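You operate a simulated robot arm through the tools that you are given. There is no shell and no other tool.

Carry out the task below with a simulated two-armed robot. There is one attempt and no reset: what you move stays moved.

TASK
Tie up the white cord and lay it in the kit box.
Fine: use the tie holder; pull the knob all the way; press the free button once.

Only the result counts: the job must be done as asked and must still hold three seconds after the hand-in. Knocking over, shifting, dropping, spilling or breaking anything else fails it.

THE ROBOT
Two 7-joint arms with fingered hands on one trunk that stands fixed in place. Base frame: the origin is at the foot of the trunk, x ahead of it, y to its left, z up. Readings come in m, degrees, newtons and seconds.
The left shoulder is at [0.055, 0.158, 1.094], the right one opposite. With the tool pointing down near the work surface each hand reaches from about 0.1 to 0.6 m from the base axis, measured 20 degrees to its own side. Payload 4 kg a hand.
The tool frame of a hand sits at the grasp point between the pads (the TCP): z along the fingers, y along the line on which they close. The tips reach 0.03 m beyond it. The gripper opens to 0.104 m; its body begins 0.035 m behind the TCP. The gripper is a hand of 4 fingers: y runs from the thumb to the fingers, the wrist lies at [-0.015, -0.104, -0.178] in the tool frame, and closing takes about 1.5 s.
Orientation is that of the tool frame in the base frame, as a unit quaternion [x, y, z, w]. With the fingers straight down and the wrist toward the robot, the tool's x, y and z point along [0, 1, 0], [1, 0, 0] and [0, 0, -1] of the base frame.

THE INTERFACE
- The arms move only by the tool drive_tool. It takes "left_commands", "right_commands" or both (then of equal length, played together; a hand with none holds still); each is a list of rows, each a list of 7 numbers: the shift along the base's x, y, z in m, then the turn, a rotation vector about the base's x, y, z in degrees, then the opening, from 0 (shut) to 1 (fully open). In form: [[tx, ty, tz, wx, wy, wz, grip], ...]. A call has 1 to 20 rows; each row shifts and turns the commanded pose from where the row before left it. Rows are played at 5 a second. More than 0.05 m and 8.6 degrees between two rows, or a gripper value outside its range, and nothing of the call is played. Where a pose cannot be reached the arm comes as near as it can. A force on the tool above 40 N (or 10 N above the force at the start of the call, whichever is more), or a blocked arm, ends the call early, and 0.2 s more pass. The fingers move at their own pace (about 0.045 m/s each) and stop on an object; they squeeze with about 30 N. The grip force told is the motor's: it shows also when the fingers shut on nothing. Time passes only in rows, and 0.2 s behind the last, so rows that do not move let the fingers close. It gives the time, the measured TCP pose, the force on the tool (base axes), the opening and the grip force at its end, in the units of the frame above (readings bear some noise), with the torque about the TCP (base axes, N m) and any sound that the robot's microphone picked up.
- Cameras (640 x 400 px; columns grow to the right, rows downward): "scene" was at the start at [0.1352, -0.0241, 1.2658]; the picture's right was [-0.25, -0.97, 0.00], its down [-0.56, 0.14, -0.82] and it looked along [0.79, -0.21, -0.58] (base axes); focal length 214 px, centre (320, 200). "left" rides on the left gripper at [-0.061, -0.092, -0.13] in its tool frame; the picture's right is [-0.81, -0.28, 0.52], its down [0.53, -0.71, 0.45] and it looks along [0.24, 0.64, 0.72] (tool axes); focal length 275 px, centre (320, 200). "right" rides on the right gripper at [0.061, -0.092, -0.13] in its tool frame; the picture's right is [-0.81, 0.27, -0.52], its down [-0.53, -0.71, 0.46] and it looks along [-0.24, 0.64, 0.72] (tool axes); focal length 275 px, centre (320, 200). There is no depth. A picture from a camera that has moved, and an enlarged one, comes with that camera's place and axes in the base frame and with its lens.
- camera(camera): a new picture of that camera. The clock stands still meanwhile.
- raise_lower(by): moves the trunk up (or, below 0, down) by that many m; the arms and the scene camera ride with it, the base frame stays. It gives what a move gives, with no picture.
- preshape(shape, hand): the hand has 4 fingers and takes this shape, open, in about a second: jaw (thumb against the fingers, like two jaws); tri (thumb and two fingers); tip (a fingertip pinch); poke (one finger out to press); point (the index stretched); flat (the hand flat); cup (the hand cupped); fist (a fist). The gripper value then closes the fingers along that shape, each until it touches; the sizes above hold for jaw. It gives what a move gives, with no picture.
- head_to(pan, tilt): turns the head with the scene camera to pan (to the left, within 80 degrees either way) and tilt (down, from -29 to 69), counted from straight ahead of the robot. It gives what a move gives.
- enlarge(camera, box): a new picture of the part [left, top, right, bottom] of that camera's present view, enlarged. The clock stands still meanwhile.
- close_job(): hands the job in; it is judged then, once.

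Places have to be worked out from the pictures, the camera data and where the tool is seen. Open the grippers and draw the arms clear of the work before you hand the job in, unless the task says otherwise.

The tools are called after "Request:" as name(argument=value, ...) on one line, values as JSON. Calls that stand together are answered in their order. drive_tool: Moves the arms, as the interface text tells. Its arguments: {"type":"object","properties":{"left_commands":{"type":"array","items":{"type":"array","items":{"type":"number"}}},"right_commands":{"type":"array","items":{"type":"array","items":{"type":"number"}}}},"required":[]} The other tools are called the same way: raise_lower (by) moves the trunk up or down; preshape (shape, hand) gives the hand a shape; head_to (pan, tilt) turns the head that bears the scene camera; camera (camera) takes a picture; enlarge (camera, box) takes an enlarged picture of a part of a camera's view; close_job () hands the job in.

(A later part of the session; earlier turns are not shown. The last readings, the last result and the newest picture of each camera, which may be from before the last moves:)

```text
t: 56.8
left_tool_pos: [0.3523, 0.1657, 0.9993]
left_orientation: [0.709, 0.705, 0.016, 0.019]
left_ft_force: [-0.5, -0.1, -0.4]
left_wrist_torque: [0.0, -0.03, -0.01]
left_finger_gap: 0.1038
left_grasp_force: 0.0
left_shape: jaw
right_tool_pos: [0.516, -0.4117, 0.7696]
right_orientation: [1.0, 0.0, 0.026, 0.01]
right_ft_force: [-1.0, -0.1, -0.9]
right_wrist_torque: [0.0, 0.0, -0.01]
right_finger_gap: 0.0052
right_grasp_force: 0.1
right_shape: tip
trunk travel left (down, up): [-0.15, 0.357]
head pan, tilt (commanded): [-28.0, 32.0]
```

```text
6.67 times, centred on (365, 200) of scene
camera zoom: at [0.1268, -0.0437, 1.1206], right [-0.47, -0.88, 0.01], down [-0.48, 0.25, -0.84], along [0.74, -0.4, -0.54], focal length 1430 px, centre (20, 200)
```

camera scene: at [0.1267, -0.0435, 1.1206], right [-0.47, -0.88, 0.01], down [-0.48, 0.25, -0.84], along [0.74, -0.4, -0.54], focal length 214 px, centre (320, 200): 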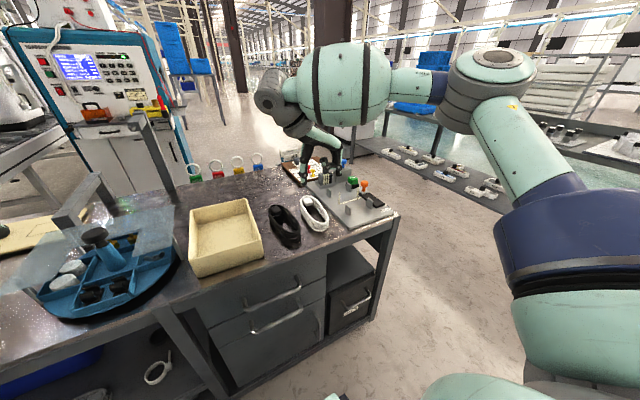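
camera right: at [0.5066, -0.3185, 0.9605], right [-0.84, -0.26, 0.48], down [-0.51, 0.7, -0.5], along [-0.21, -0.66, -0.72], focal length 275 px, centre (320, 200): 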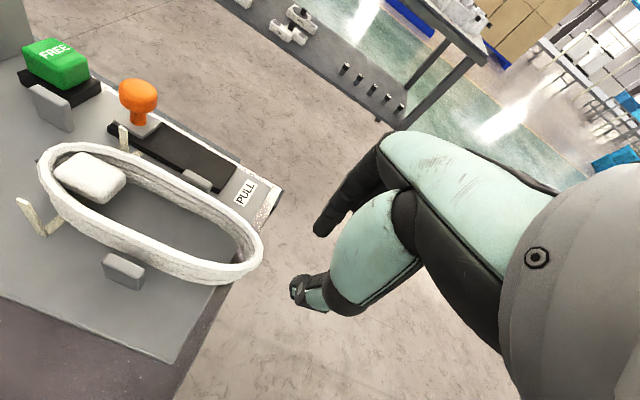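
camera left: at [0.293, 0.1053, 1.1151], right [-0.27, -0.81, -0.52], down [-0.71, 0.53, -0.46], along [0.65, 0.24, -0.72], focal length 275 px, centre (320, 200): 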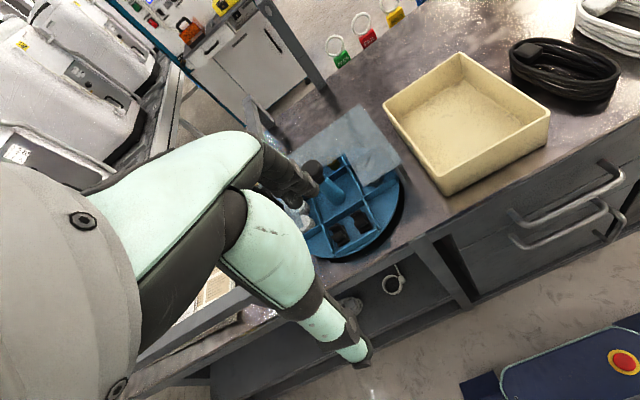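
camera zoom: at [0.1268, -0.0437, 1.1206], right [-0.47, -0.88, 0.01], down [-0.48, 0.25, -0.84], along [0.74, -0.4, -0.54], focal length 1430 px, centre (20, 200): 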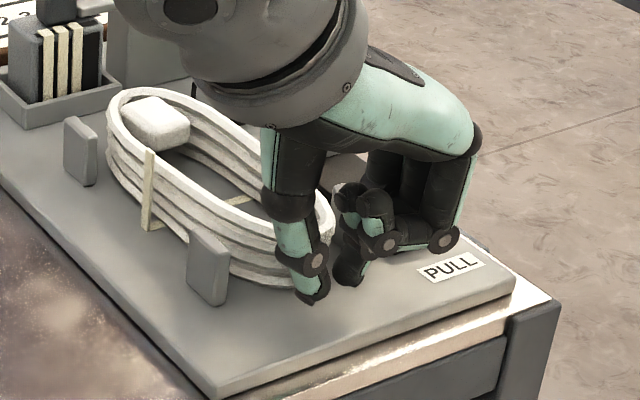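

The cord is centred over the tie and between all four posts. I withdraw the pusher backward and up, then look at the knob and button.

Request:
drive_tool(right_commands=[[-0.015, 0, 0, 0, 0, 0, 0.05], [-0.01, 0, 0.01, 0, 0, 0, 0.05], [0, 0, 0.04, 0, 0, 0, 0.05], [0, 0, 0.045, 0, 0, 0, 0.05], [0, 0, 0, 0, 0, 0, 0.3]])

Request:
camera(camera="right")

Request:
enlarge(camera="right", box=[20, 60, 320, 300])

Request:
enlarge(camera="scene", box=[310, 150, 400, 230])

```text
t: 58.0
left_tool_pos: [0.3537, 0.1663, 0.9984]
left_orientation: [0.709, 0.705, 0.017, 0.019]
left_ft_force: [-0.3, -0.2, 0.2]
left_wrist_torque: [0.0, -0.01, -0.01]
left_finger_gap: 0.1041
left_grasp_force: 0.2
left_shape: jaw
right_tool_pos: [0.4887, -0.4105, 0.865]
right_orientation: [1.0, -0.001, 0.025, 0.009]
right_ft_force: [-0.6, -0.5, -1.1]
right_wrist_torque: [-0.01, -0.01, 0.04]
right_finger_gap: 0.0307
right_grasp_force: 0.1
right_shape: tip
trunk travel left (down, up): [-0.15, 0.357]
head pan, tilt (commanded): [-28.0, 32.0]
```

```text
taken
camera right: at [0.543, -0.3176, 0.9961], right [-0.84, -0.26, 0.48], down [-0.51, 0.7, -0.5], along [-0.21, -0.66, -0.72], focal length 275 px, centre (320, 200)
```

right: 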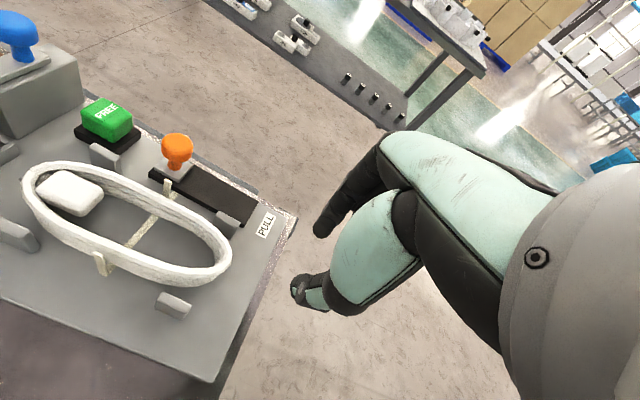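

```text
1.67 times, centred on (170, 180) of right
camera zoom: at [0.543, -0.3176, 0.9961], right [-0.84, -0.26, 0.48], down [-0.51, 0.7, -0.5], along [-0.21, -0.66, -0.72], focal length 459 px, centre (570, 233)
```

zoom: 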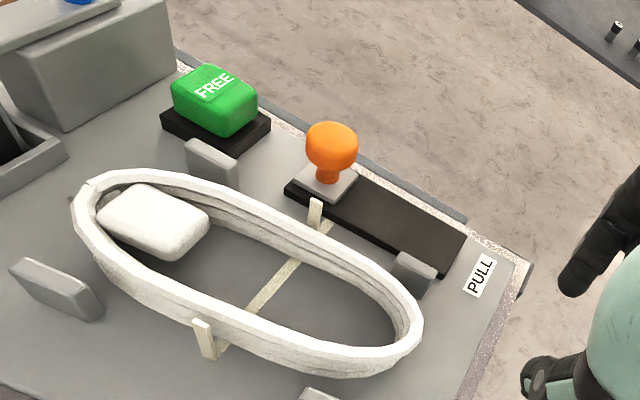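

```text
5.00 times, centred on (355, 190) of scene
camera zoom: at [0.1276, -0.044, 1.1204], right [-0.47, -0.88, 0.01], down [-0.48, 0.25, -0.84], along [0.74, -0.4, -0.54], focal length 1072 px, centre (145, 250)
```

zoom: 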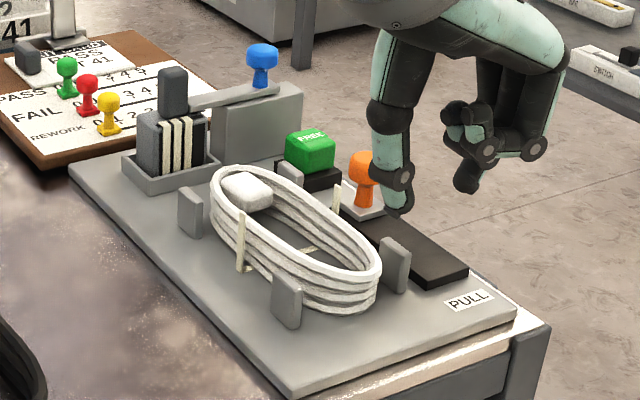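

Cord is well seated. Knob head is at about [0.624, -0.483, 0.775] on a track ending near x ≈ 0.538; the FREE button top is at about [0.693, -0.487, 0.760]. I turn the hand to yaw -30° with a 20° forward pitch to reach the knob, at a safe height.

Request:
drive_tool(right_commands=[[0, 0, 0.01, 0, 3, 0, 0.43], [0, 0, 0.01, 0, 0, 7.5, 0.43], [0, 0, 0, 0, 0, 7.5, 0.43], [0, 0, 0, 0, 0, 7.5, 0.43], [0, 0, 0, 0, 0, 7.5, 0.43], [0, 0, 0, 0, 0, 7.5, 0.43], [0, 0, 0, 0, 0, 7.5, 0.43], [0, 0, 0, 0, 0, 7.5, 0.43], [0, 0, 0, 0, 0, 7.5, 0.43], [0, 0, 0, -3.3, -5.8, 0, 0.43], [0, 0, 0, -3.3, -5.8, 0, 0.43], [0, 0, 0, -3.3, -5.8, 0, 0.43], [0, 0, 0, 0, 0, 0, 0.43]])

Request:
camera(camera="right")

Request:
camera(camera="scene")

```text
t: 60.8
left_tool_pos: [0.3515, 0.1657, 0.9986]
left_orientation: [0.709, 0.705, 0.016, 0.019]
left_ft_force: [0.2, -0.3, -0.4]
left_wrist_torque: [-0.01, 0.01, -0.02]
left_finger_gap: 0.1044
left_grasp_force: 0.1
left_shape: jaw
right_tool_pos: [0.4907, -0.4105, 0.8847]
right_orientation: [0.851, 0.492, 0.094, 0.158]
right_ft_force: [0.6, 1.2, -0.1]
right_wrist_torque: [0.0, 0.02, 0.0]
right_finger_gap: 0.0446
right_grasp_force: 0.1
right_shape: tip
trunk travel left (down, up): [-0.15, 0.357]
head pan, tilt (commanded): [-28.0, 32.0]
```

```text
taken
camera right: at [0.4063, -0.2915, 0.9725], right [-0.35, -0.74, 0.58], down [-0.7, -0.21, -0.68], along [0.63, -0.64, -0.44], focal length 275 px, centre (320, 200)
```

right: 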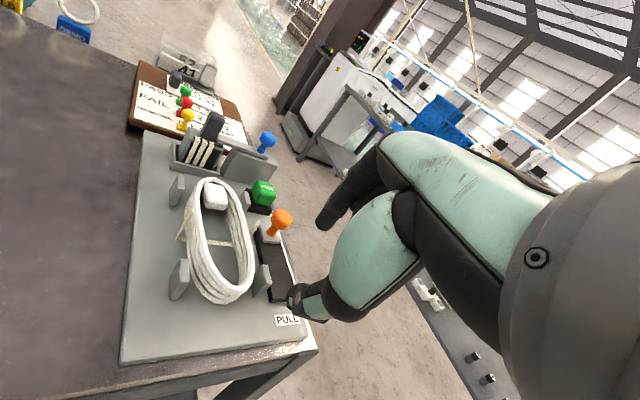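

```text
taken
camera scene: at [0.1269, -0.0436, 1.1206], right [-0.47, -0.88, 0.01], down [-0.48, 0.25, -0.84], along [0.74, -0.4, -0.54], focal length 214 px, centre (320, 200)
```

scene: 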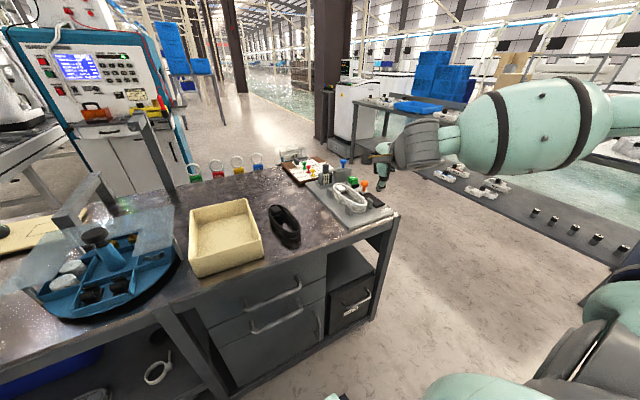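

Orientation is as wanted (pitch 21°, heading -29°). I move above and short of the knob, testing the reach.

Request:
drive_tool(right_commands=[[0.025, -0.014, -0.008, 0, 0, 0, 0.45], [0.025, -0.014, -0.008, 0, 0, 0, 0.45], [0.025, -0.014, -0.008, 0, 0, 0, 0.45], [0.025, -0.014, -0.008, 0, 0, 0, 0.45], [0, 0, 0, 0, 0, 0, 0.45]])

Request:
camera(camera="right")

Request:
enlarge(camera="scene", box=[320, 130, 410, 220])

```text
t: 62.0
left_tool_pos: [0.3522, 0.1664, 1.0001]
left_orientation: [0.709, 0.705, 0.017, 0.019]
left_ft_force: [-0.3, -0.5, -0.6]
left_wrist_torque: [0.01, -0.03, -0.02]
left_finger_gap: 0.1039
left_grasp_force: 0.0
left_shape: jaw
right_tool_pos: [0.5911, -0.4675, 0.8531]
right_orientation: [0.851, 0.492, 0.094, 0.158]
right_ft_force: [-0.1, -0.2, -0.1]
right_wrist_torque: [0.02, -0.02, -0.01]
right_finger_gap: 0.0464
right_grasp_force: 0.0
right_shape: tip
trunk travel left (down, up): [-0.15, 0.357]
head pan, tilt (commanded): [-28.0, 32.0]
```

```text
taken
camera right: at [0.5072, -0.3486, 0.9421], right [-0.34, -0.74, 0.58], down [-0.7, -0.21, -0.68], along [0.63, -0.64, -0.44], focal length 275 px, centre (320, 200)
```

right: 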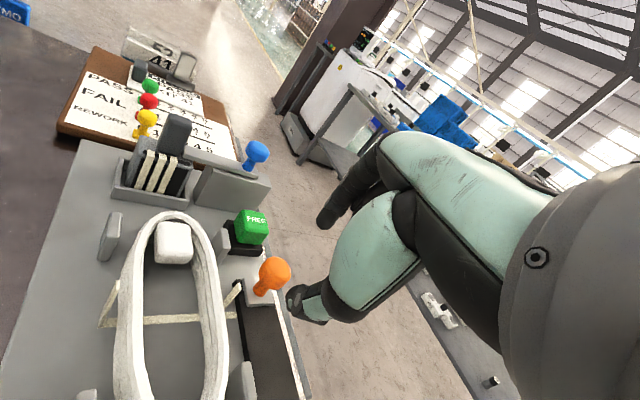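

```text
4.44 times, centred on (365, 175) of scene
camera zoom: at [0.1263, -0.0437, 1.1206], right [-0.47, -0.88, 0.01], down [-0.48, 0.25, -0.84], along [0.74, -0.4, -0.54], focal length 953 px, centre (120, 311)
```

zoom: 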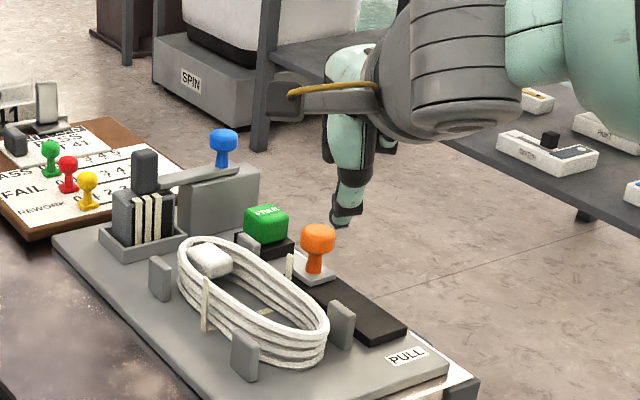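

Reach is fine. The knob sits 8.6 cm along the tool axis, slightly to one side; I correct sideways and advance along the tool axis by 4 cm, then look again.

Request:
drive_tool(right_commands=[[0.005, 0.004, 0.001, 0, 0, 0, 0.5], [0.0063, -0.0035, -0.0187, 0, 0, 0, 0.5], [0.0063, -0.0035, -0.0187, 0, 0, 0, 0.5], [0, 0, 0, 0, 0, 0, 0.5]])

Request:
enlarge(camera="right", box=[180, 140, 400, 340])

Request:
enlarge(camera="scene", box=[330, 150, 400, 220])

```text
t: 63.0
left_tool_pos: [0.3497, 0.1681, 0.9995]
left_orientation: [0.708, 0.705, 0.017, 0.019]
left_ft_force: [-0.2, 0.4, -0.8]
left_wrist_torque: [0.0, 0.03, -0.02]
left_finger_gap: 0.104
left_grasp_force: 0.1
left_shape: jaw
right_tool_pos: [0.6088, -0.47, 0.815]
right_orientation: [0.851, 0.492, 0.093, 0.158]
right_ft_force: [0.8, 0.6, 0.1]
right_wrist_torque: [0.02, 0.0, 0.0]
right_finger_gap: 0.0514
right_grasp_force: 0.1
right_shape: tip
trunk travel left (down, up): [-0.15, 0.357]
head pan, tilt (commanded): [-28.0, 32.0]
```

```text
2.00 times, centred on (290, 240) of right
camera zoom: at [0.5247, -0.3518, 0.9048], right [-0.35, -0.74, 0.58], down [-0.7, -0.21, -0.68], along [0.63, -0.64, -0.44], focal length 551 px, centre (380, 120)
```

zoom: 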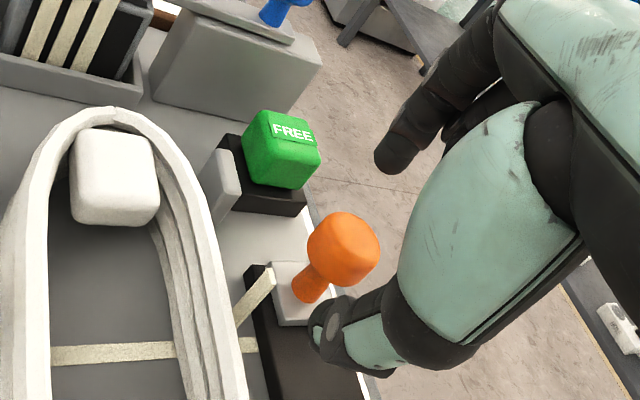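

```text
5.71 times, centred on (365, 185) of scene
camera zoom: at [0.1267, -0.0436, 1.1206], right [-0.47, -0.88, 0.01], down [-0.48, 0.25, -0.84], along [0.74, -0.4, -0.54], focal length 1226 px, centre (63, 286)
```

zoom: 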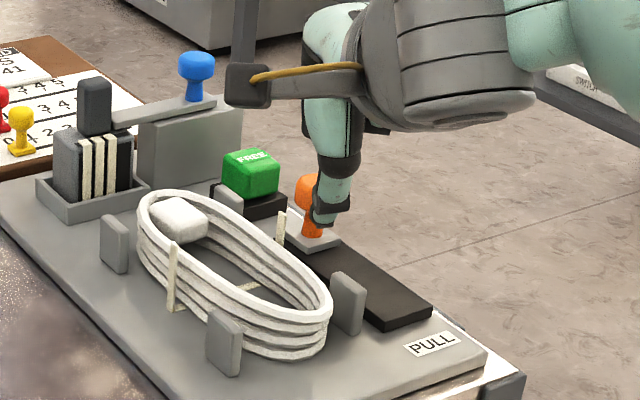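

Aligned within 2 mm. I advance 2.6 cm along the tool axis so the knob head lies between the finger pads, keeping the thumb tip above the slider.

Request:
drive_tool(right_commands=[[0.0027, -0.0015, -0.008, 0, 0, 0, 0.45], [0.0027, -0.0015, -0.008, 0, 0, 0, 0.43], [0.0027, -0.0015, -0.008, 0, 0, 0, 0.43], [0, 0, 0, 0, 0, 0, 0.43]])

Request:
enlarge(camera="right", box=[220, 160, 400, 320])

Request:
enlarge(camera="scene", box=[340, 160, 390, 210])

```text
t: 64.0
left_tool_pos: [0.3517, 0.1665, 0.9987]
left_orientation: [0.708, 0.705, 0.016, 0.02]
left_ft_force: [0.3, 0.4, 0.0]
left_wrist_torque: [0.0, 0.01, 0.0]
left_finger_gap: 0.1041
left_grasp_force: 0.1
left_shape: jaw
right_tool_pos: [0.6161, -0.4751, 0.7906]
right_orientation: [0.851, 0.492, 0.093, 0.158]
right_ft_force: [-0.7, 1.0, -0.3]
right_wrist_torque: [-0.01, 0.02, 0.03]
right_finger_gap: 0.0452
right_grasp_force: 0.0
right_shape: tip
trunk travel left (down, up): [-0.15, 0.357]
head pan, tilt (commanded): [-28.0, 32.0]
```

```text
2.50 times, centred on (310, 240) of right
camera zoom: at [0.5322, -0.3561, 0.8794], right [-0.34, -0.74, 0.58], down [-0.7, -0.21, -0.68], along [0.63, -0.64, -0.44], focal length 688 px, centre (345, 100)
```

zoom: 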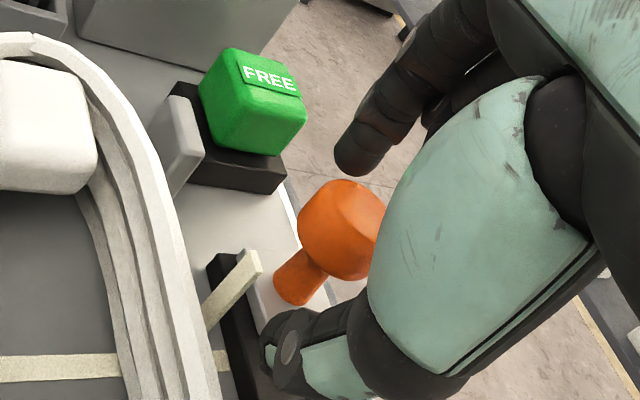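

```text
8.00 times, centred on (365, 185) of scene
camera zoom: at [0.1268, -0.0436, 1.1206], right [-0.47, -0.88, 0.01], down [-0.48, 0.25, -0.84], along [0.74, -0.4, -0.54], focal length 1716 px, centre (-40, 320)
```

zoom: 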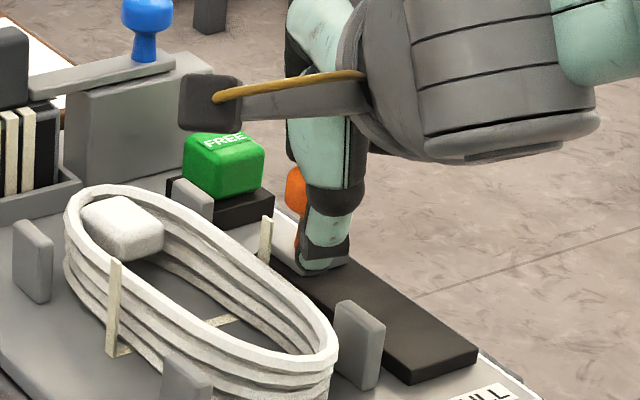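

The knob head lies centred between the pads (tool offset ≈ 0, 0, 0.018). I close on it.

Request:
drive_tool(right_commands=[[0, 0, 0, 0, 0, 0, 0.3], [0, 0, 0, 0, 0, 0, 0.2], [0, 0, 0, 0, 0, 0, 0.1], [0, 0, 0, 0, 0, 0, 0.1], [0, 0, 0, 0, 0, 0, 0.1]])

Request:
enlarge(camera="right", box=[220, 160, 400, 320])

```text
t: 65.2
left_tool_pos: [0.3521, 0.1652, 0.9995]
left_orientation: [0.708, 0.705, 0.017, 0.019]
left_ft_force: [-0.2, -0.3, 1.0]
left_wrist_torque: [-0.01, -0.02, -0.02]
left_finger_gap: 0.104
left_grasp_force: 0.0
left_shape: jaw
right_tool_pos: [0.616, -0.4746, 0.7885]
right_orientation: [0.851, 0.492, 0.093, 0.157]
right_ft_force: [0.3, 0.0, -3.2]
right_wrist_torque: [-0.03, -0.04, 0.01]
right_finger_gap: 0.0182
right_grasp_force: 29.7
right_shape: tip
trunk travel left (down, up): [-0.15, 0.357]
head pan, tilt (commanded): [-28.0, 32.0]
```

```text
2.50 times, centred on (310, 240) of right
camera zoom: at [0.5324, -0.3563, 0.8789], right [-0.34, -0.74, 0.58], down [-0.7, -0.21, -0.68], along [0.63, -0.64, -0.45], focal length 688 px, centre (345, 100)
```

zoom: 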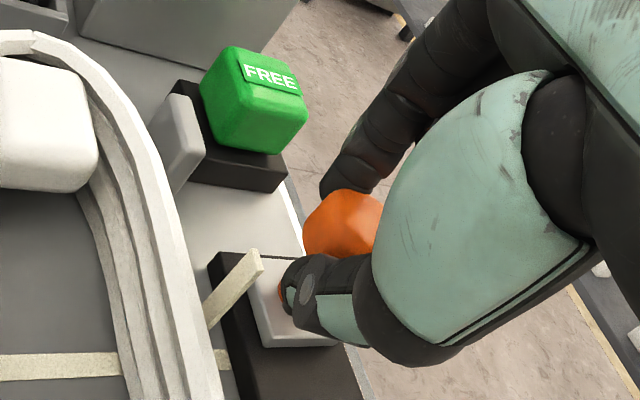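

Gripped (gap 0.018, 30 N). I pull toward the robot along -x, 3 cm first.

Request:
drive_tool(right_commands=[[-0.006, 0, 0, 0, 0, 0, 0.05], [-0.008, 0, 0, 0, 0, 0, 0.05], [-0.008, 0, 0, 0, 0, 0, 0.05], [-0.008, 0, 0, 0, 0, 0, 0.05], [0, 0, 0, 0, 0, 0, 0.05]])

Request:
enlarge(camera="right", box=[180, 140, 400, 340])

Request:
enlarge(camera="scene", box=[330, 160, 400, 220])

```text
t: 66.3
left_tool_pos: [0.3528, 0.1663, 0.9986]
left_orientation: [0.708, 0.705, 0.016, 0.018]
left_ft_force: [0.4, -0.3, 0.4]
left_wrist_torque: [0.02, -0.04, 0.01]
left_finger_gap: 0.1041
left_grasp_force: 0.0
left_shape: jaw
right_tool_pos: [0.5875, -0.475, 0.7901]
right_orientation: [0.852, 0.492, 0.092, 0.157]
right_ft_force: [1.7, 2.6, -7.7]
right_wrist_torque: [0.07, -0.04, 0.06]
right_finger_gap: 0.0181
right_grasp_force: 29.9
right_shape: tip
trunk travel left (down, up): [-0.15, 0.357]
head pan, tilt (commanded): [-28.0, 32.0]
```

```text
2.00 times, centred on (290, 240) of right
camera zoom: at [0.503, -0.3567, 0.8794], right [-0.34, -0.74, 0.58], down [-0.7, -0.21, -0.68], along [0.63, -0.64, -0.45], focal length 551 px, centre (380, 120)
```

zoom: 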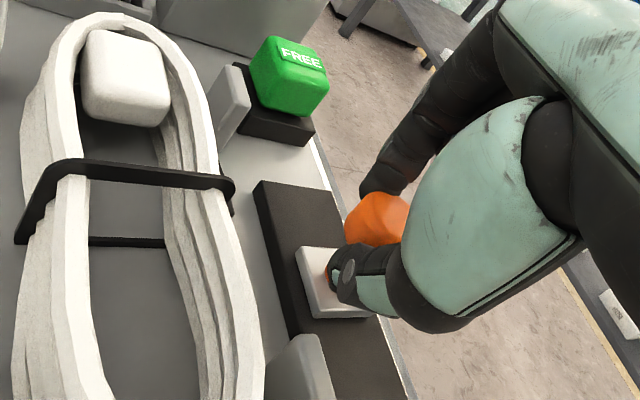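

```text
6.67 times, centred on (365, 190) of scene
camera zoom: at [0.128, -0.0439, 1.1204], right [-0.47, -0.88, 0.01], down [-0.48, 0.25, -0.84], along [0.74, -0.4, -0.54], focal length 1430 px, centre (20, 267)
```

zoom: 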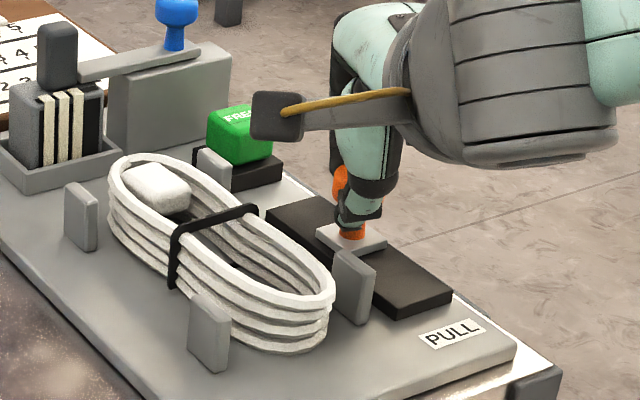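

The tie has wrapped around the cord as a band while the slider moves. I keep pulling toward the end of the track.

Request:
drive_tool(right_commands=[[-0.006, 0, 0, 0, 0, 0, 0.05], [-0.006, 0, 0, 0, 0, 0, 0.05], [-0.006, 0, 0, 0, 0, 0, 0.05], [-0.006, 0, 0, 0, 0, 0, 0.05], [0, 0, 0, 0, 0, 0, 0.05]])

Request:
enlarge(camera="right", box=[180, 140, 400, 340])

Request:
enlarge(camera="scene", box=[330, 160, 400, 220])

```text
t: 67.5
left_tool_pos: [0.3527, 0.166, 0.9994]
left_orientation: [0.708, 0.705, 0.016, 0.018]
left_ft_force: [0.1, 0.0, 0.1]
left_wrist_torque: [-0.03, 0.0, -0.03]
left_finger_gap: 0.1043
left_grasp_force: 0.0
left_shape: jaw
right_tool_pos: [0.5625, -0.4739, 0.7899]
right_orientation: [0.852, 0.491, 0.093, 0.157]
right_ft_force: [2.1, 1.1, -8.3]
right_wrist_torque: [0.05, 0.01, 0.02]
right_finger_gap: 0.0181
right_grasp_force: 30.1
right_shape: tip
trunk travel left (down, up): [-0.15, 0.357]
head pan, tilt (commanded): [-28.0, 32.0]
```

```text
2.00 times, centred on (290, 240) of right
camera zoom: at [0.4787, -0.3564, 0.8794], right [-0.34, -0.74, 0.58], down [-0.7, -0.21, -0.68], along [0.63, -0.64, -0.45], focal length 551 px, centre (380, 120)
```

zoom: 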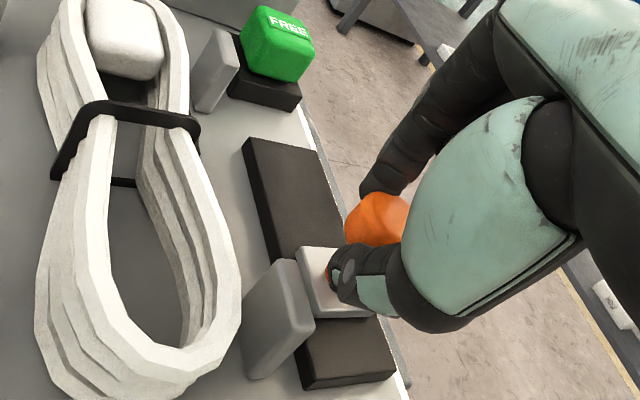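

```text
6.67 times, centred on (365, 190) of scene
camera zoom: at [0.128, -0.0441, 1.1204], right [-0.47, -0.88, 0.01], down [-0.48, 0.25, -0.84], along [0.74, -0.4, -0.54], focal length 1430 px, centre (20, 267)
```

zoom: 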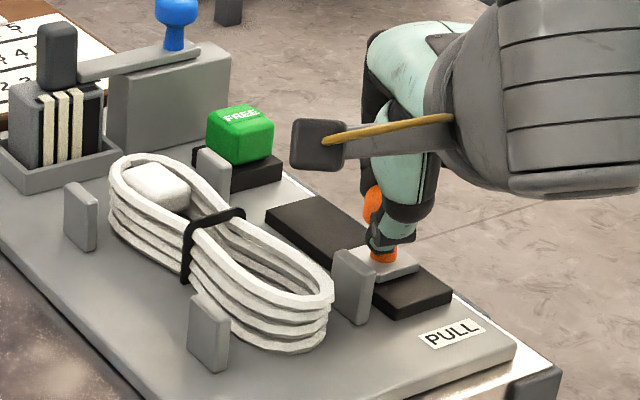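

The tie is cinching the cord's waist. I pull on in small steps until the slider reaches its stop.

Request:
drive_tool(right_commands=[[-0.005, 0, 0, 0, 0, 0, 0.05], [-0.005, 0, 0, 0, 0, 0, 0.05], [-0.004, 0, 0, 0, 0, 0, 0.05], [0, 0, 0, 0, 0, 0, 0.05]])

Request:
enlarge(camera="right", box=[180, 140, 400, 340])

Request:
enlarge(camera="scene", box=[330, 160, 400, 220])

```text
t: 68.5
left_tool_pos: [0.3548, 0.1665, 0.9974]
left_orientation: [0.709, 0.705, 0.015, 0.018]
left_ft_force: [0.0, 0.0, 0.7]
left_wrist_torque: [-0.01, 0.01, 0.04]
left_finger_gap: 0.104
left_grasp_force: 0.2
left_shape: jaw
right_tool_pos: [0.5511, -0.4732, 0.79]
right_orientation: [0.85, 0.493, 0.093, 0.157]
right_ft_force: [23.5, 8.8, -13.1]
right_wrist_torque: [0.27, -0.07, 0.44]
right_finger_gap: 0.0213
right_grasp_force: 30.4
right_shape: tip
trunk travel left (down, up): [-0.15, 0.357]
head pan, tilt (commanded): [-28.0, 32.0]
```

```text
2.00 times, centred on (290, 240) of right
camera zoom: at [0.4669, -0.3547, 0.8792], right [-0.34, -0.74, 0.58], down [-0.7, -0.21, -0.68], along [0.63, -0.64, -0.45], focal length 551 px, centre (380, 120)
```

zoom: 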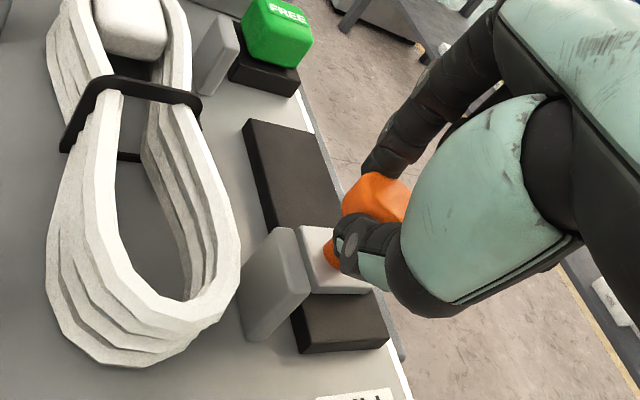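

```text
6.67 times, centred on (365, 190) of scene
camera zoom: at [0.1311, -0.0436, 1.1201], right [-0.47, -0.88, 0.01], down [-0.48, 0.25, -0.84], along [0.74, -0.4, -0.54], focal length 1430 px, centre (20, 267)
```

zoom: 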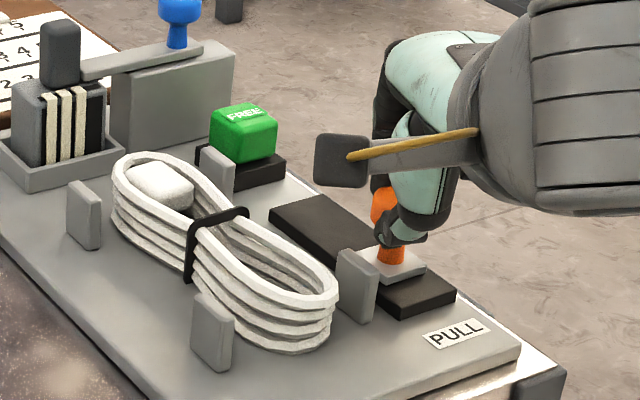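

Force along the pull has risen to about 24 N and the slider moved only ~3 mm more, so it seems to be at its stop (≈ 6 cm travel). I pull a few millimetres further to make sure it's all the way.

Request:
drive_tool(right_commands=[[-0.002, 0, 0, 0, 0, 0, 0.02], [-0.002, 0, 0, 0, 0, 0, 0.02], [0, 0, 0, 0, 0, 0, 0.02]])

Request:
enlarge(camera="right", box=[180, 140, 400, 340])

Request:
enlarge(camera="scene", box=[330, 160, 400, 220])

```text
t: 69.3
left_tool_pos: [0.3554, 0.166, 0.9973]
left_orientation: [0.709, 0.705, 0.015, 0.018]
left_ft_force: [0.5, -0.3, 0.3]
left_wrist_torque: [-0.01, 0.0, -0.01]
left_finger_gap: 0.1039
left_grasp_force: 0.1
left_shape: jaw
right_tool_pos: [0.5476, -0.472, 0.789]
right_orientation: [0.85, 0.494, 0.093, 0.155]
right_ft_force: [28.7, 11.4, -12.8]
right_wrist_torque: [0.28, -0.07, 0.64]
right_finger_gap: 0.024
right_grasp_force: 30.0
right_shape: tip
trunk travel left (down, up): [-0.15, 0.357]
head pan, tilt (commanded): [-28.0, 32.0]
```

```text
2.00 times, centred on (290, 240) of right
camera zoom: at [0.4632, -0.3545, 0.8787], right [-0.34, -0.74, 0.58], down [-0.7, -0.21, -0.68], along [0.63, -0.64, -0.45], focal length 551 px, centre (380, 120)
```

zoom: 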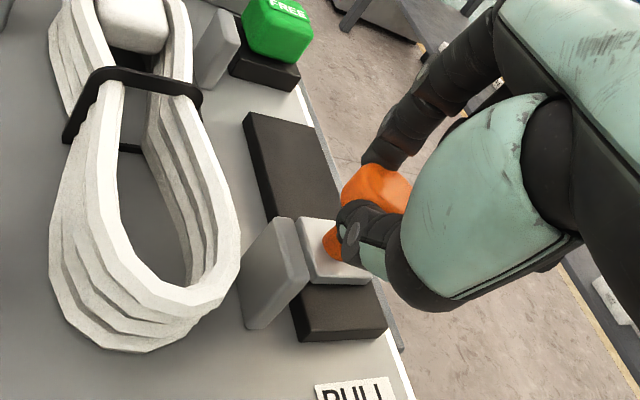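

```text
6.67 times, centred on (365, 190) of scene
camera zoom: at [0.1319, -0.0434, 1.12], right [-0.47, -0.88, 0.01], down [-0.48, 0.25, -0.84], along [0.74, -0.4, -0.54], focal length 1430 px, centre (20, 267)
```

zoom: 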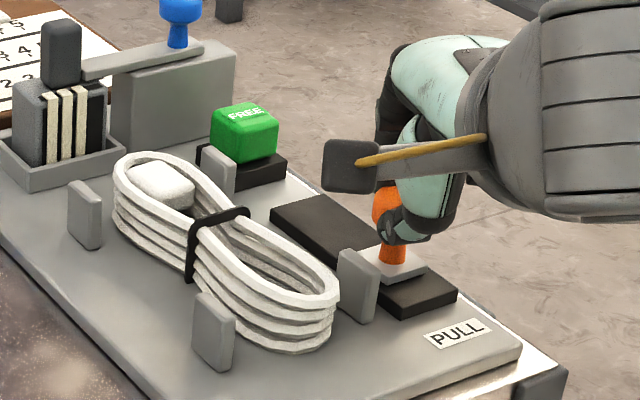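

The slider did not move under 33 N: it is at its stop, with the tie cinched. I relax the pull, open the fingers and back out along the tool axis.

Request:
drive_tool(right_commands=[[0.003, 0, 0, 0, 0, 0, 0.1], [0.003, 0, 0, 0, 0, 0, 0.25], [0, 0, 0, 0, 0, 0, 0.5], [0, 0, 0, 0, 0, 0, 0.5], [-0.003, 0.0018, 0.0093, 0, 0, 0, 0.5], [-0.0063, 0.0035, 0.0187, 0, 0, 0, 0.5], [-0.008, 0.0044, 0.025, 0, 0, 0, 0.5], [0, 0, 0.03, 0, 0, 0, 0.5], [0, 0, 0, 0, 0, 0, 0.5]])

Request:
camera(camera="right")

Request:
enlarge(camera="scene", box=[320, 150, 400, 220])

```text
t: 71.3
left_tool_pos: [0.3524, 0.1658, 0.9991]
left_orientation: [0.708, 0.705, 0.017, 0.019]
left_ft_force: [0.0, 0.1, -0.4]
left_wrist_torque: [0.02, -0.03, -0.01]
left_finger_gap: 0.1038
left_grasp_force: 0.1
left_shape: jaw
right_tool_pos: [0.5328, -0.4635, 0.8752]
right_orientation: [0.851, 0.492, 0.093, 0.158]
right_ft_force: [-0.2, -0.4, 0.6]
right_wrist_torque: [0.01, 0.01, 0.02]
right_finger_gap: 0.0517
right_grasp_force: 0.0
right_shape: tip
trunk travel left (down, up): [-0.15, 0.357]
head pan, tilt (commanded): [-28.0, 32.0]
```

```text
taken
camera right: at [0.4493, -0.3448, 0.9639], right [-0.34, -0.74, 0.58], down [-0.7, -0.21, -0.68], along [0.63, -0.64, -0.44], focal length 275 px, centre (320, 200)
```

right: 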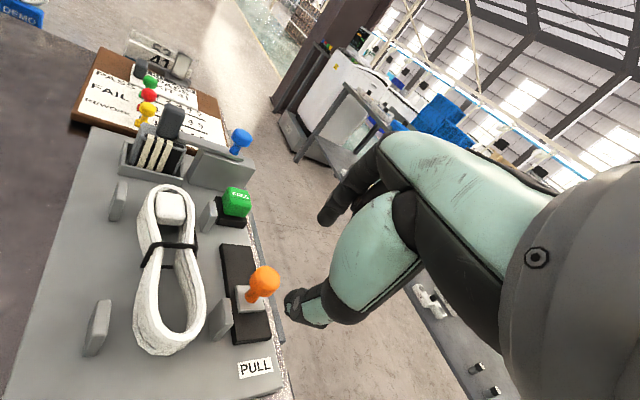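

```text
5.71 times, centred on (360, 185) of scene
camera zoom: at [0.127, -0.0441, 1.1205], right [-0.47, -0.88, 0.01], down [-0.48, 0.25, -0.84], along [0.74, -0.4, -0.54], focal length 1226 px, centre (91, 286)
```

zoom: 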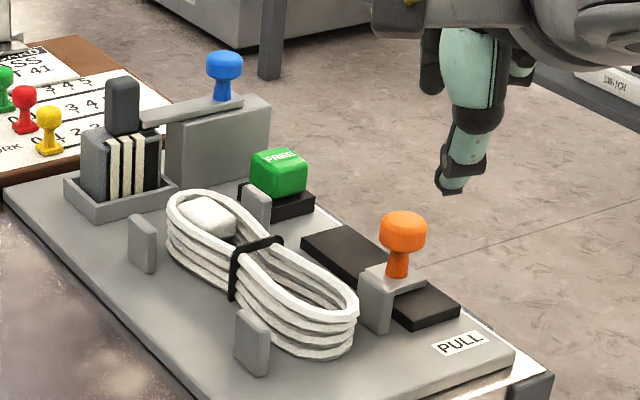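

The knob stays at its end position and the cord is tied. Next is the FREE button; I switch the right hand to the poke shape to see how far the pressing finger reaches.

Request:
preshape(shape="poke", hand="right")

Request:
camera(camera="right")

Request:
enlarge(camera="scene", box=[330, 100, 430, 220])

```text
t: 72.2
left_tool_pos: [0.3519, 0.1659, 0.9985]
left_orientation: [0.709, 0.705, 0.016, 0.02]
left_ft_force: [-0.6, -0.7, 0.6]
left_wrist_torque: [0.0, -0.01, 0.0]
left_finger_gap: 0.104
left_grasp_force: 0.2
left_shape: jaw
right_tool_pos: [0.5337, -0.4629, 0.8753]
right_orientation: [0.851, 0.492, 0.093, 0.158]
right_ft_force: [0.5, 0.0, -0.2]
right_wrist_torque: [-0.02, 0.01, 0.01]
right_finger_gap: 0.0004
right_grasp_force: 0.2
right_shape: poke
trunk travel left (down, up): [-0.15, 0.357]
head pan, tilt (commanded): [-28.0, 32.0]
```

```text
taken
camera right: at [0.4494, -0.3443, 0.9637], right [-0.34, -0.74, 0.58], down [-0.7, -0.21, -0.68], along [0.63, -0.64, -0.44], focal length 275 px, centre (320, 200)
```

right: 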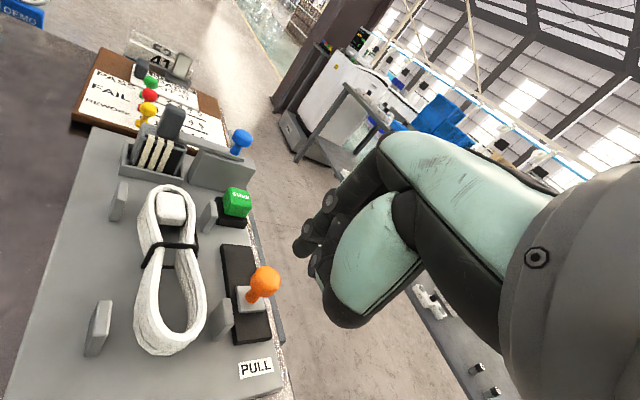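

```text
3.33 times, centred on (380, 160) of scene
camera zoom: at [0.1269, -0.0437, 1.1206], right [-0.47, -0.88, 0.01], down [-0.48, 0.25, -0.84], along [0.74, -0.4, -0.54], focal length 715 px, centre (120, 333)
```

zoom: 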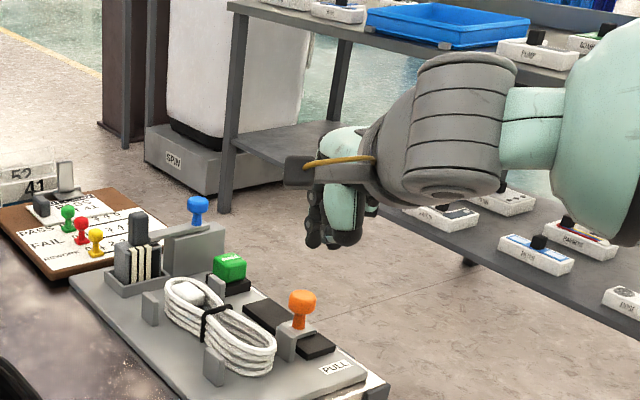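

I zoom on the hand to locate the pressing fingertip.

Request:
enlarge(camera="right", box=[260, 150, 420, 350])

Request:
enlarge(camera="scene", box=[360, 130, 410, 180])

```text
2.00 times, centred on (340, 250) of right
camera zoom: at [0.4494, -0.3443, 0.9637], right [-0.34, -0.74, 0.58], down [-0.7, -0.21, -0.68], along [0.63, -0.64, -0.44], focal length 551 px, centre (280, 100)
```

zoom: 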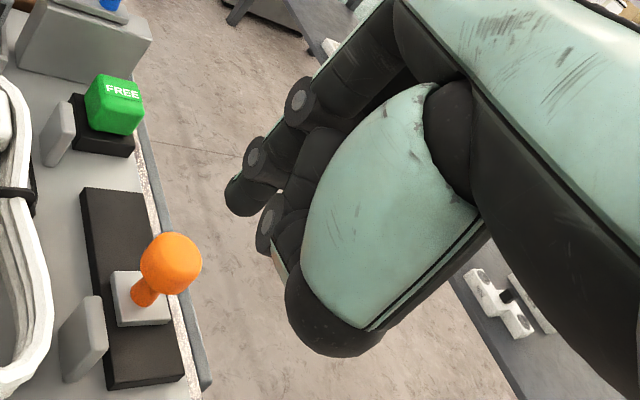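

```text
8.00 times, centred on (385, 155) of scene
camera zoom: at [0.1269, -0.0437, 1.1206], right [-0.47, -0.88, 0.01], down [-0.48, 0.25, -0.84], along [0.74, -0.4, -0.54], focal length 1716 px, centre (-200, 560)
```

zoom: 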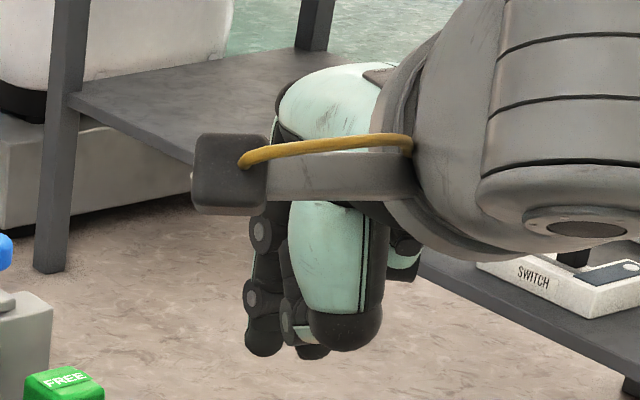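

The poke tip lies near the TCP axis, about 0.036 m beyond it. I also check the point shape, whose stretched index may reach farther forward.

Request:
preshape(shape="point", hand="right")

Request:
enlarge(camera="right", box=[200, 80, 420, 320])

Request:
enlarge(camera="scene", box=[345, 120, 415, 180])

```text
t: 73.2
left_tool_pos: [0.3516, 0.1656, 0.9986]
left_orientation: [0.709, 0.705, 0.017, 0.019]
left_ft_force: [0.1, 0.0, 0.4]
left_wrist_torque: [-0.01, 0.02, -0.04]
left_finger_gap: 0.1037
left_grasp_force: 0.1
left_shape: jaw
right_tool_pos: [0.5352, -0.4633, 0.8743]
right_orientation: [0.852, 0.491, 0.093, 0.158]
right_ft_force: [0.5, -0.3, 0.1]
right_wrist_torque: [0.0, 0.0, 0.0]
right_finger_gap: 0.0001
right_grasp_force: 0.1
right_shape: point
trunk travel left (down, up): [-0.15, 0.357]
head pan, tilt (commanded): [-28.0, 32.0]
```

```text
1.67 times, centred on (310, 200) of right
camera zoom: at [0.4495, -0.3442, 0.9638], right [-0.34, -0.74, 0.58], down [-0.7, -0.21, -0.68], along [0.63, -0.64, -0.44], focal length 459 px, centre (337, 200)
```

zoom: 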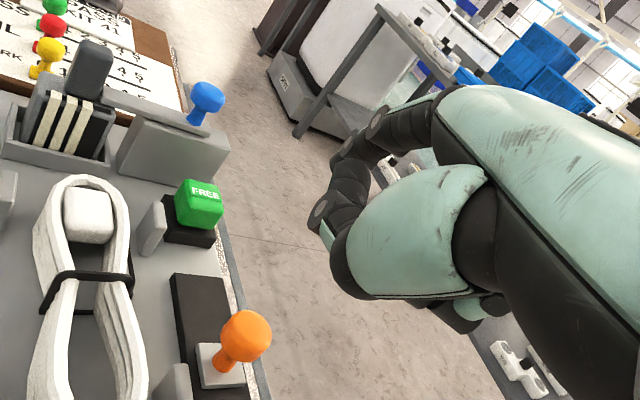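

```text
6.67 times, centred on (380, 150) of scene
camera zoom: at [0.1269, -0.0437, 1.1206], right [-0.47, -0.88, 0.01], down [-0.48, 0.25, -0.84], along [0.74, -0.4, -0.54], focal length 1430 px, centre (-80, 533)
```

zoom: 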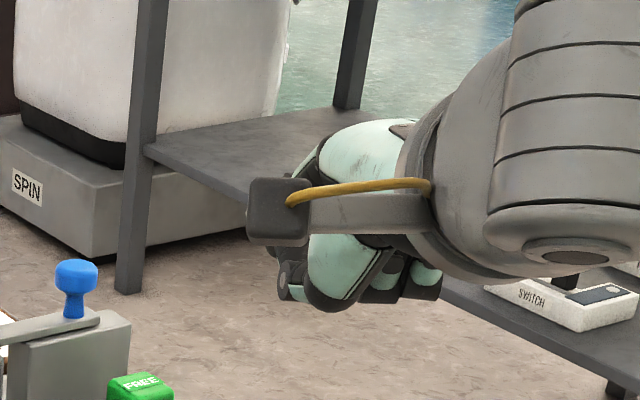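

The finger may not be fully extended because of the last opening value; I command it open without moving and look again.

Request:
drive_tool(right_commands=[[0, 0, 0, 0, 0, 0, 1], [0, 0, 0, 0, 0, 0, 1], [0, 0, 0, 0, 0, 0, 1], [0, 0, 0, 0, 0, 0, 1], [0, 0, 0, 0, 0, 0, 1]])

Request:
enlarge(camera="right", box=[200, 80, 420, 320])

Request:
enlarge(camera="scene", box=[345, 120, 415, 180])

```text
t: 74.3
left_tool_pos: [0.3523, 0.1667, 0.9995]
left_orientation: [0.709, 0.705, 0.017, 0.019]
left_ft_force: [-1.2, -0.2, -1.0]
left_wrist_torque: [0.02, 0.0, 0.05]
left_finger_gap: 0.1039
left_grasp_force: 0.1
left_shape: jaw
right_tool_pos: [0.5335, -0.463, 0.8741]
right_orientation: [0.852, 0.491, 0.093, 0.157]
right_ft_force: [-0.3, -0.2, 0.6]
right_wrist_torque: [-0.02, 0.04, 0.02]
right_finger_gap: 0.0001
right_grasp_force: 0.1
right_shape: point
trunk travel left (down, up): [-0.15, 0.357]
head pan, tilt (commanded): [-28.0, 32.0]
```

```text
1.67 times, centred on (310, 200) of right
camera zoom: at [0.4494, -0.3442, 0.9638], right [-0.34, -0.74, 0.58], down [-0.7, -0.21, -0.68], along [0.63, -0.64, -0.44], focal length 459 px, centre (337, 200)
```

zoom: 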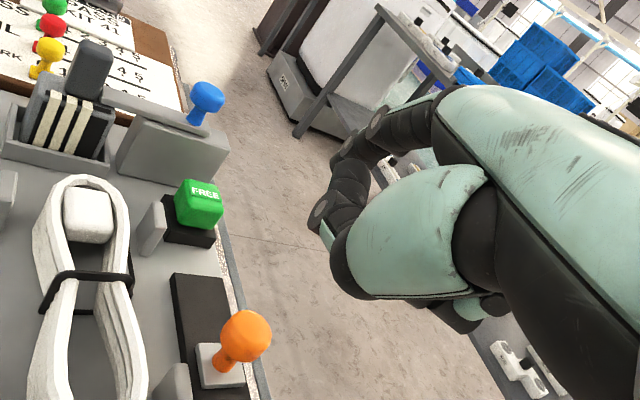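

```text
6.67 times, centred on (380, 150) of scene
camera zoom: at [0.1269, -0.0437, 1.1206], right [-0.47, -0.88, 0.01], down [-0.48, 0.25, -0.84], along [0.74, -0.4, -0.54], focal length 1430 px, centre (-80, 533)
```

zoom: 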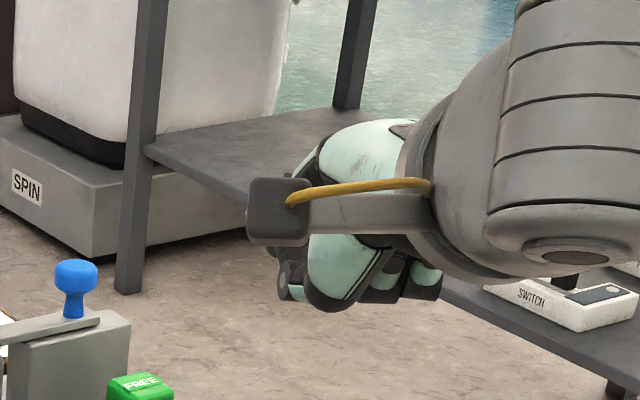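

The poke shape is the better choice (tip near the TCP axis). To press the button I need more pitch and a lower shoulder, so I raise the right hand first, return to poke, and look at the left arm's surroundings before lowering the trunk.

Request:
drive_tool(right_commands=[[-0.01, 0, 0.04, 0, 0, 0, 1], [-0.01, 0, 0.045, 0, 0, 0, 1], [-0.01, 0, 0.04, 0, 0, 0, 1], [0, 0, 0, 0, 0, 0, 1]])

Request:
preshape(shape="poke", hand="right")

Request:
head_to(pan=35, tilt=35)

Request:
camera(camera="scene")

Request:
camera(camera="left")

```text
t: 75.3
left_tool_pos: [0.3519, 0.1661, 0.9994]
left_orientation: [0.709, 0.705, 0.016, 0.02]
left_ft_force: [-0.7, -0.3, -0.3]
left_wrist_torque: [0.03, -0.02, 0.03]
left_finger_gap: 0.1041
left_grasp_force: 0.0
left_shape: jaw
right_tool_pos: [0.5041, -0.465, 1.001]
right_orientation: [0.851, 0.492, 0.093, 0.158]
right_ft_force: [0.7, 0.0, -0.2]
right_wrist_torque: [0.0, -0.02, -0.01]
right_finger_gap: 0.0
right_grasp_force: 0.0
right_shape: point
trunk travel left (down, up): [-0.15, 0.357]
head pan, tilt (commanded): [-28.0, 32.0]
```

```text
t: 76.2
left_tool_pos: [0.3526, 0.1652, 0.9987]
left_orientation: [0.709, 0.705, 0.017, 0.019]
left_ft_force: [0.3, 0.4, 0.3]
left_wrist_torque: [0.01, 0.0, 0.0]
left_finger_gap: 0.1039
left_grasp_force: 0.1
left_shape: jaw
right_tool_pos: [0.5051, -0.4649, 1.0015]
right_orientation: [0.851, 0.492, 0.093, 0.157]
right_ft_force: [0.4, -0.1, -0.1]
right_wrist_torque: [-0.03, 0.03, -0.02]
right_finger_gap: 0.0002
right_grasp_force: 0.0
right_shape: poke
trunk travel left (down, up): [-0.15, 0.357]
head pan, tilt (commanded): [-28.0, 32.0]
```

```text
t: 77.6
left_tool_pos: [0.3512, 0.167, 0.9984]
left_orientation: [0.709, 0.705, 0.017, 0.02]
left_ft_force: [0.3, 0.4, -0.4]
left_wrist_torque: [0.0, -0.02, 0.01]
left_finger_gap: 0.1038
left_grasp_force: 0.0
left_shape: jaw
right_tool_pos: [0.5047, -0.4655, 1.0022]
right_orientation: [0.852, 0.491, 0.092, 0.158]
right_ft_force: [-0.1, 0.4, -0.5]
right_wrist_torque: [0.05, 0.0, -0.01]
right_finger_gap: 0.0
right_grasp_force: 0.1
right_shape: poke
trunk travel left (down, up): [-0.15, 0.357]
head pan, tilt (commanded): [35.0, 35.0]
```

```text
taken
camera scene: at [0.1199, 0.0488, 1.116], right [0.57, -0.82, -0.01], down [-0.48, -0.33, -0.81], along [0.66, 0.47, -0.58], focal length 214 px, centre (320, 200)
```

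scene: 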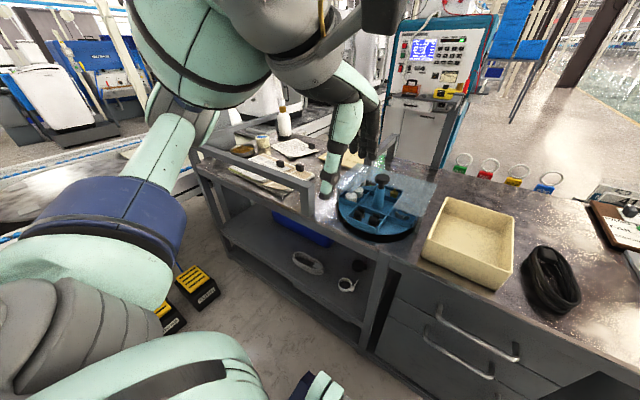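

```text
taken
camera left: at [0.2538, 0.1057, 1.1244], right [-0.25, -0.81, -0.53], down [-0.69, 0.53, -0.49], along [0.68, 0.24, -0.69], focal length 275 px, centre (320, 200)
```

left: 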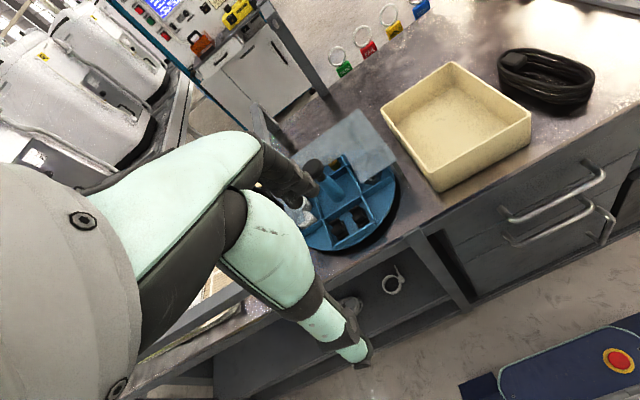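

The left arm is clear of everything and has room below. I lower the trunk by 0.10 m (right hand goes from 1.00 to 0.90, still well above the holder).

Request:
raise_lower(by=-0.1)

Request:
head_to(pan=-28, tilt=25)

Request:
camera(camera="scene")

Request:
camera(camera="right")

```text
t: 78.9
left_tool_pos: [0.3513, 0.1669, 0.8983]
left_orientation: [0.709, 0.705, 0.016, 0.019]
left_ft_force: [0.0, 0.0, 0.8]
left_wrist_torque: [-0.01, -0.01, -0.01]
left_finger_gap: 0.104
left_grasp_force: 0.0
left_shape: jaw
right_tool_pos: [0.5045, -0.4647, 0.8993]
right_orientation: [0.851, 0.491, 0.092, 0.159]
right_ft_force: [-0.2, 0.3, -0.3]
right_wrist_torque: [0.02, 0.03, 0.01]
right_finger_gap: 0.0
right_grasp_force: 0.0
right_shape: poke
trunk travel left (down, up): [-0.05, 0.457]
head pan, tilt (commanded): [35.0, 35.0]
```

```text
t: 80.2
left_tool_pos: [0.3522, 0.1653, 0.8977]
left_orientation: [0.709, 0.705, 0.016, 0.018]
left_ft_force: [-0.3, -0.6, -0.9]
left_wrist_torque: [0.0, 0.0, 0.05]
left_finger_gap: 0.1039
left_grasp_force: 0.1
left_shape: jaw
right_tool_pos: [0.5046, -0.4653, 0.9012]
right_orientation: [0.851, 0.492, 0.092, 0.157]
right_ft_force: [0.1, -0.3, 1.3]
right_wrist_torque: [-0.04, -0.02, 0.02]
right_finger_gap: 0.0
right_grasp_force: 0.1
right_shape: poke
trunk travel left (down, up): [-0.05, 0.457]
head pan, tilt (commanded): [-28.0, 25.0]
```

```text
taken
camera scene: at [0.1279, -0.0448, 1.0305], right [-0.47, -0.88, 0.01], down [-0.39, 0.2, -0.9], along [0.79, -0.43, -0.43], focal length 214 px, centre (320, 200)
```

scene: 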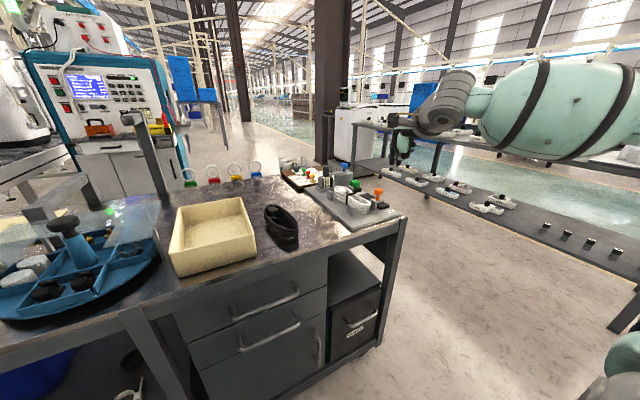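

```text
taken
camera right: at [0.4202, -0.3469, 0.989], right [-0.34, -0.74, 0.58], down [-0.7, -0.21, -0.68], along [0.63, -0.64, -0.44], focal length 275 px, centre (320, 200)
```

right: 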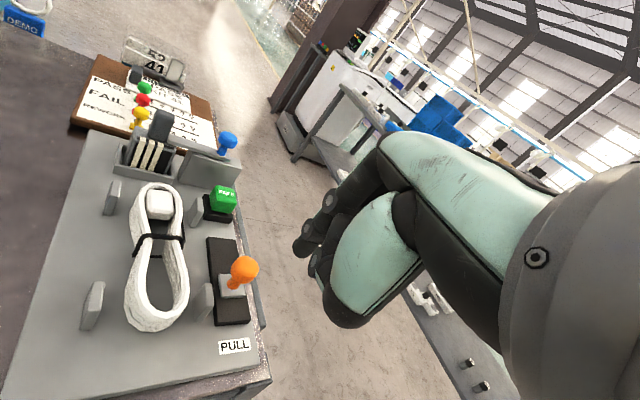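

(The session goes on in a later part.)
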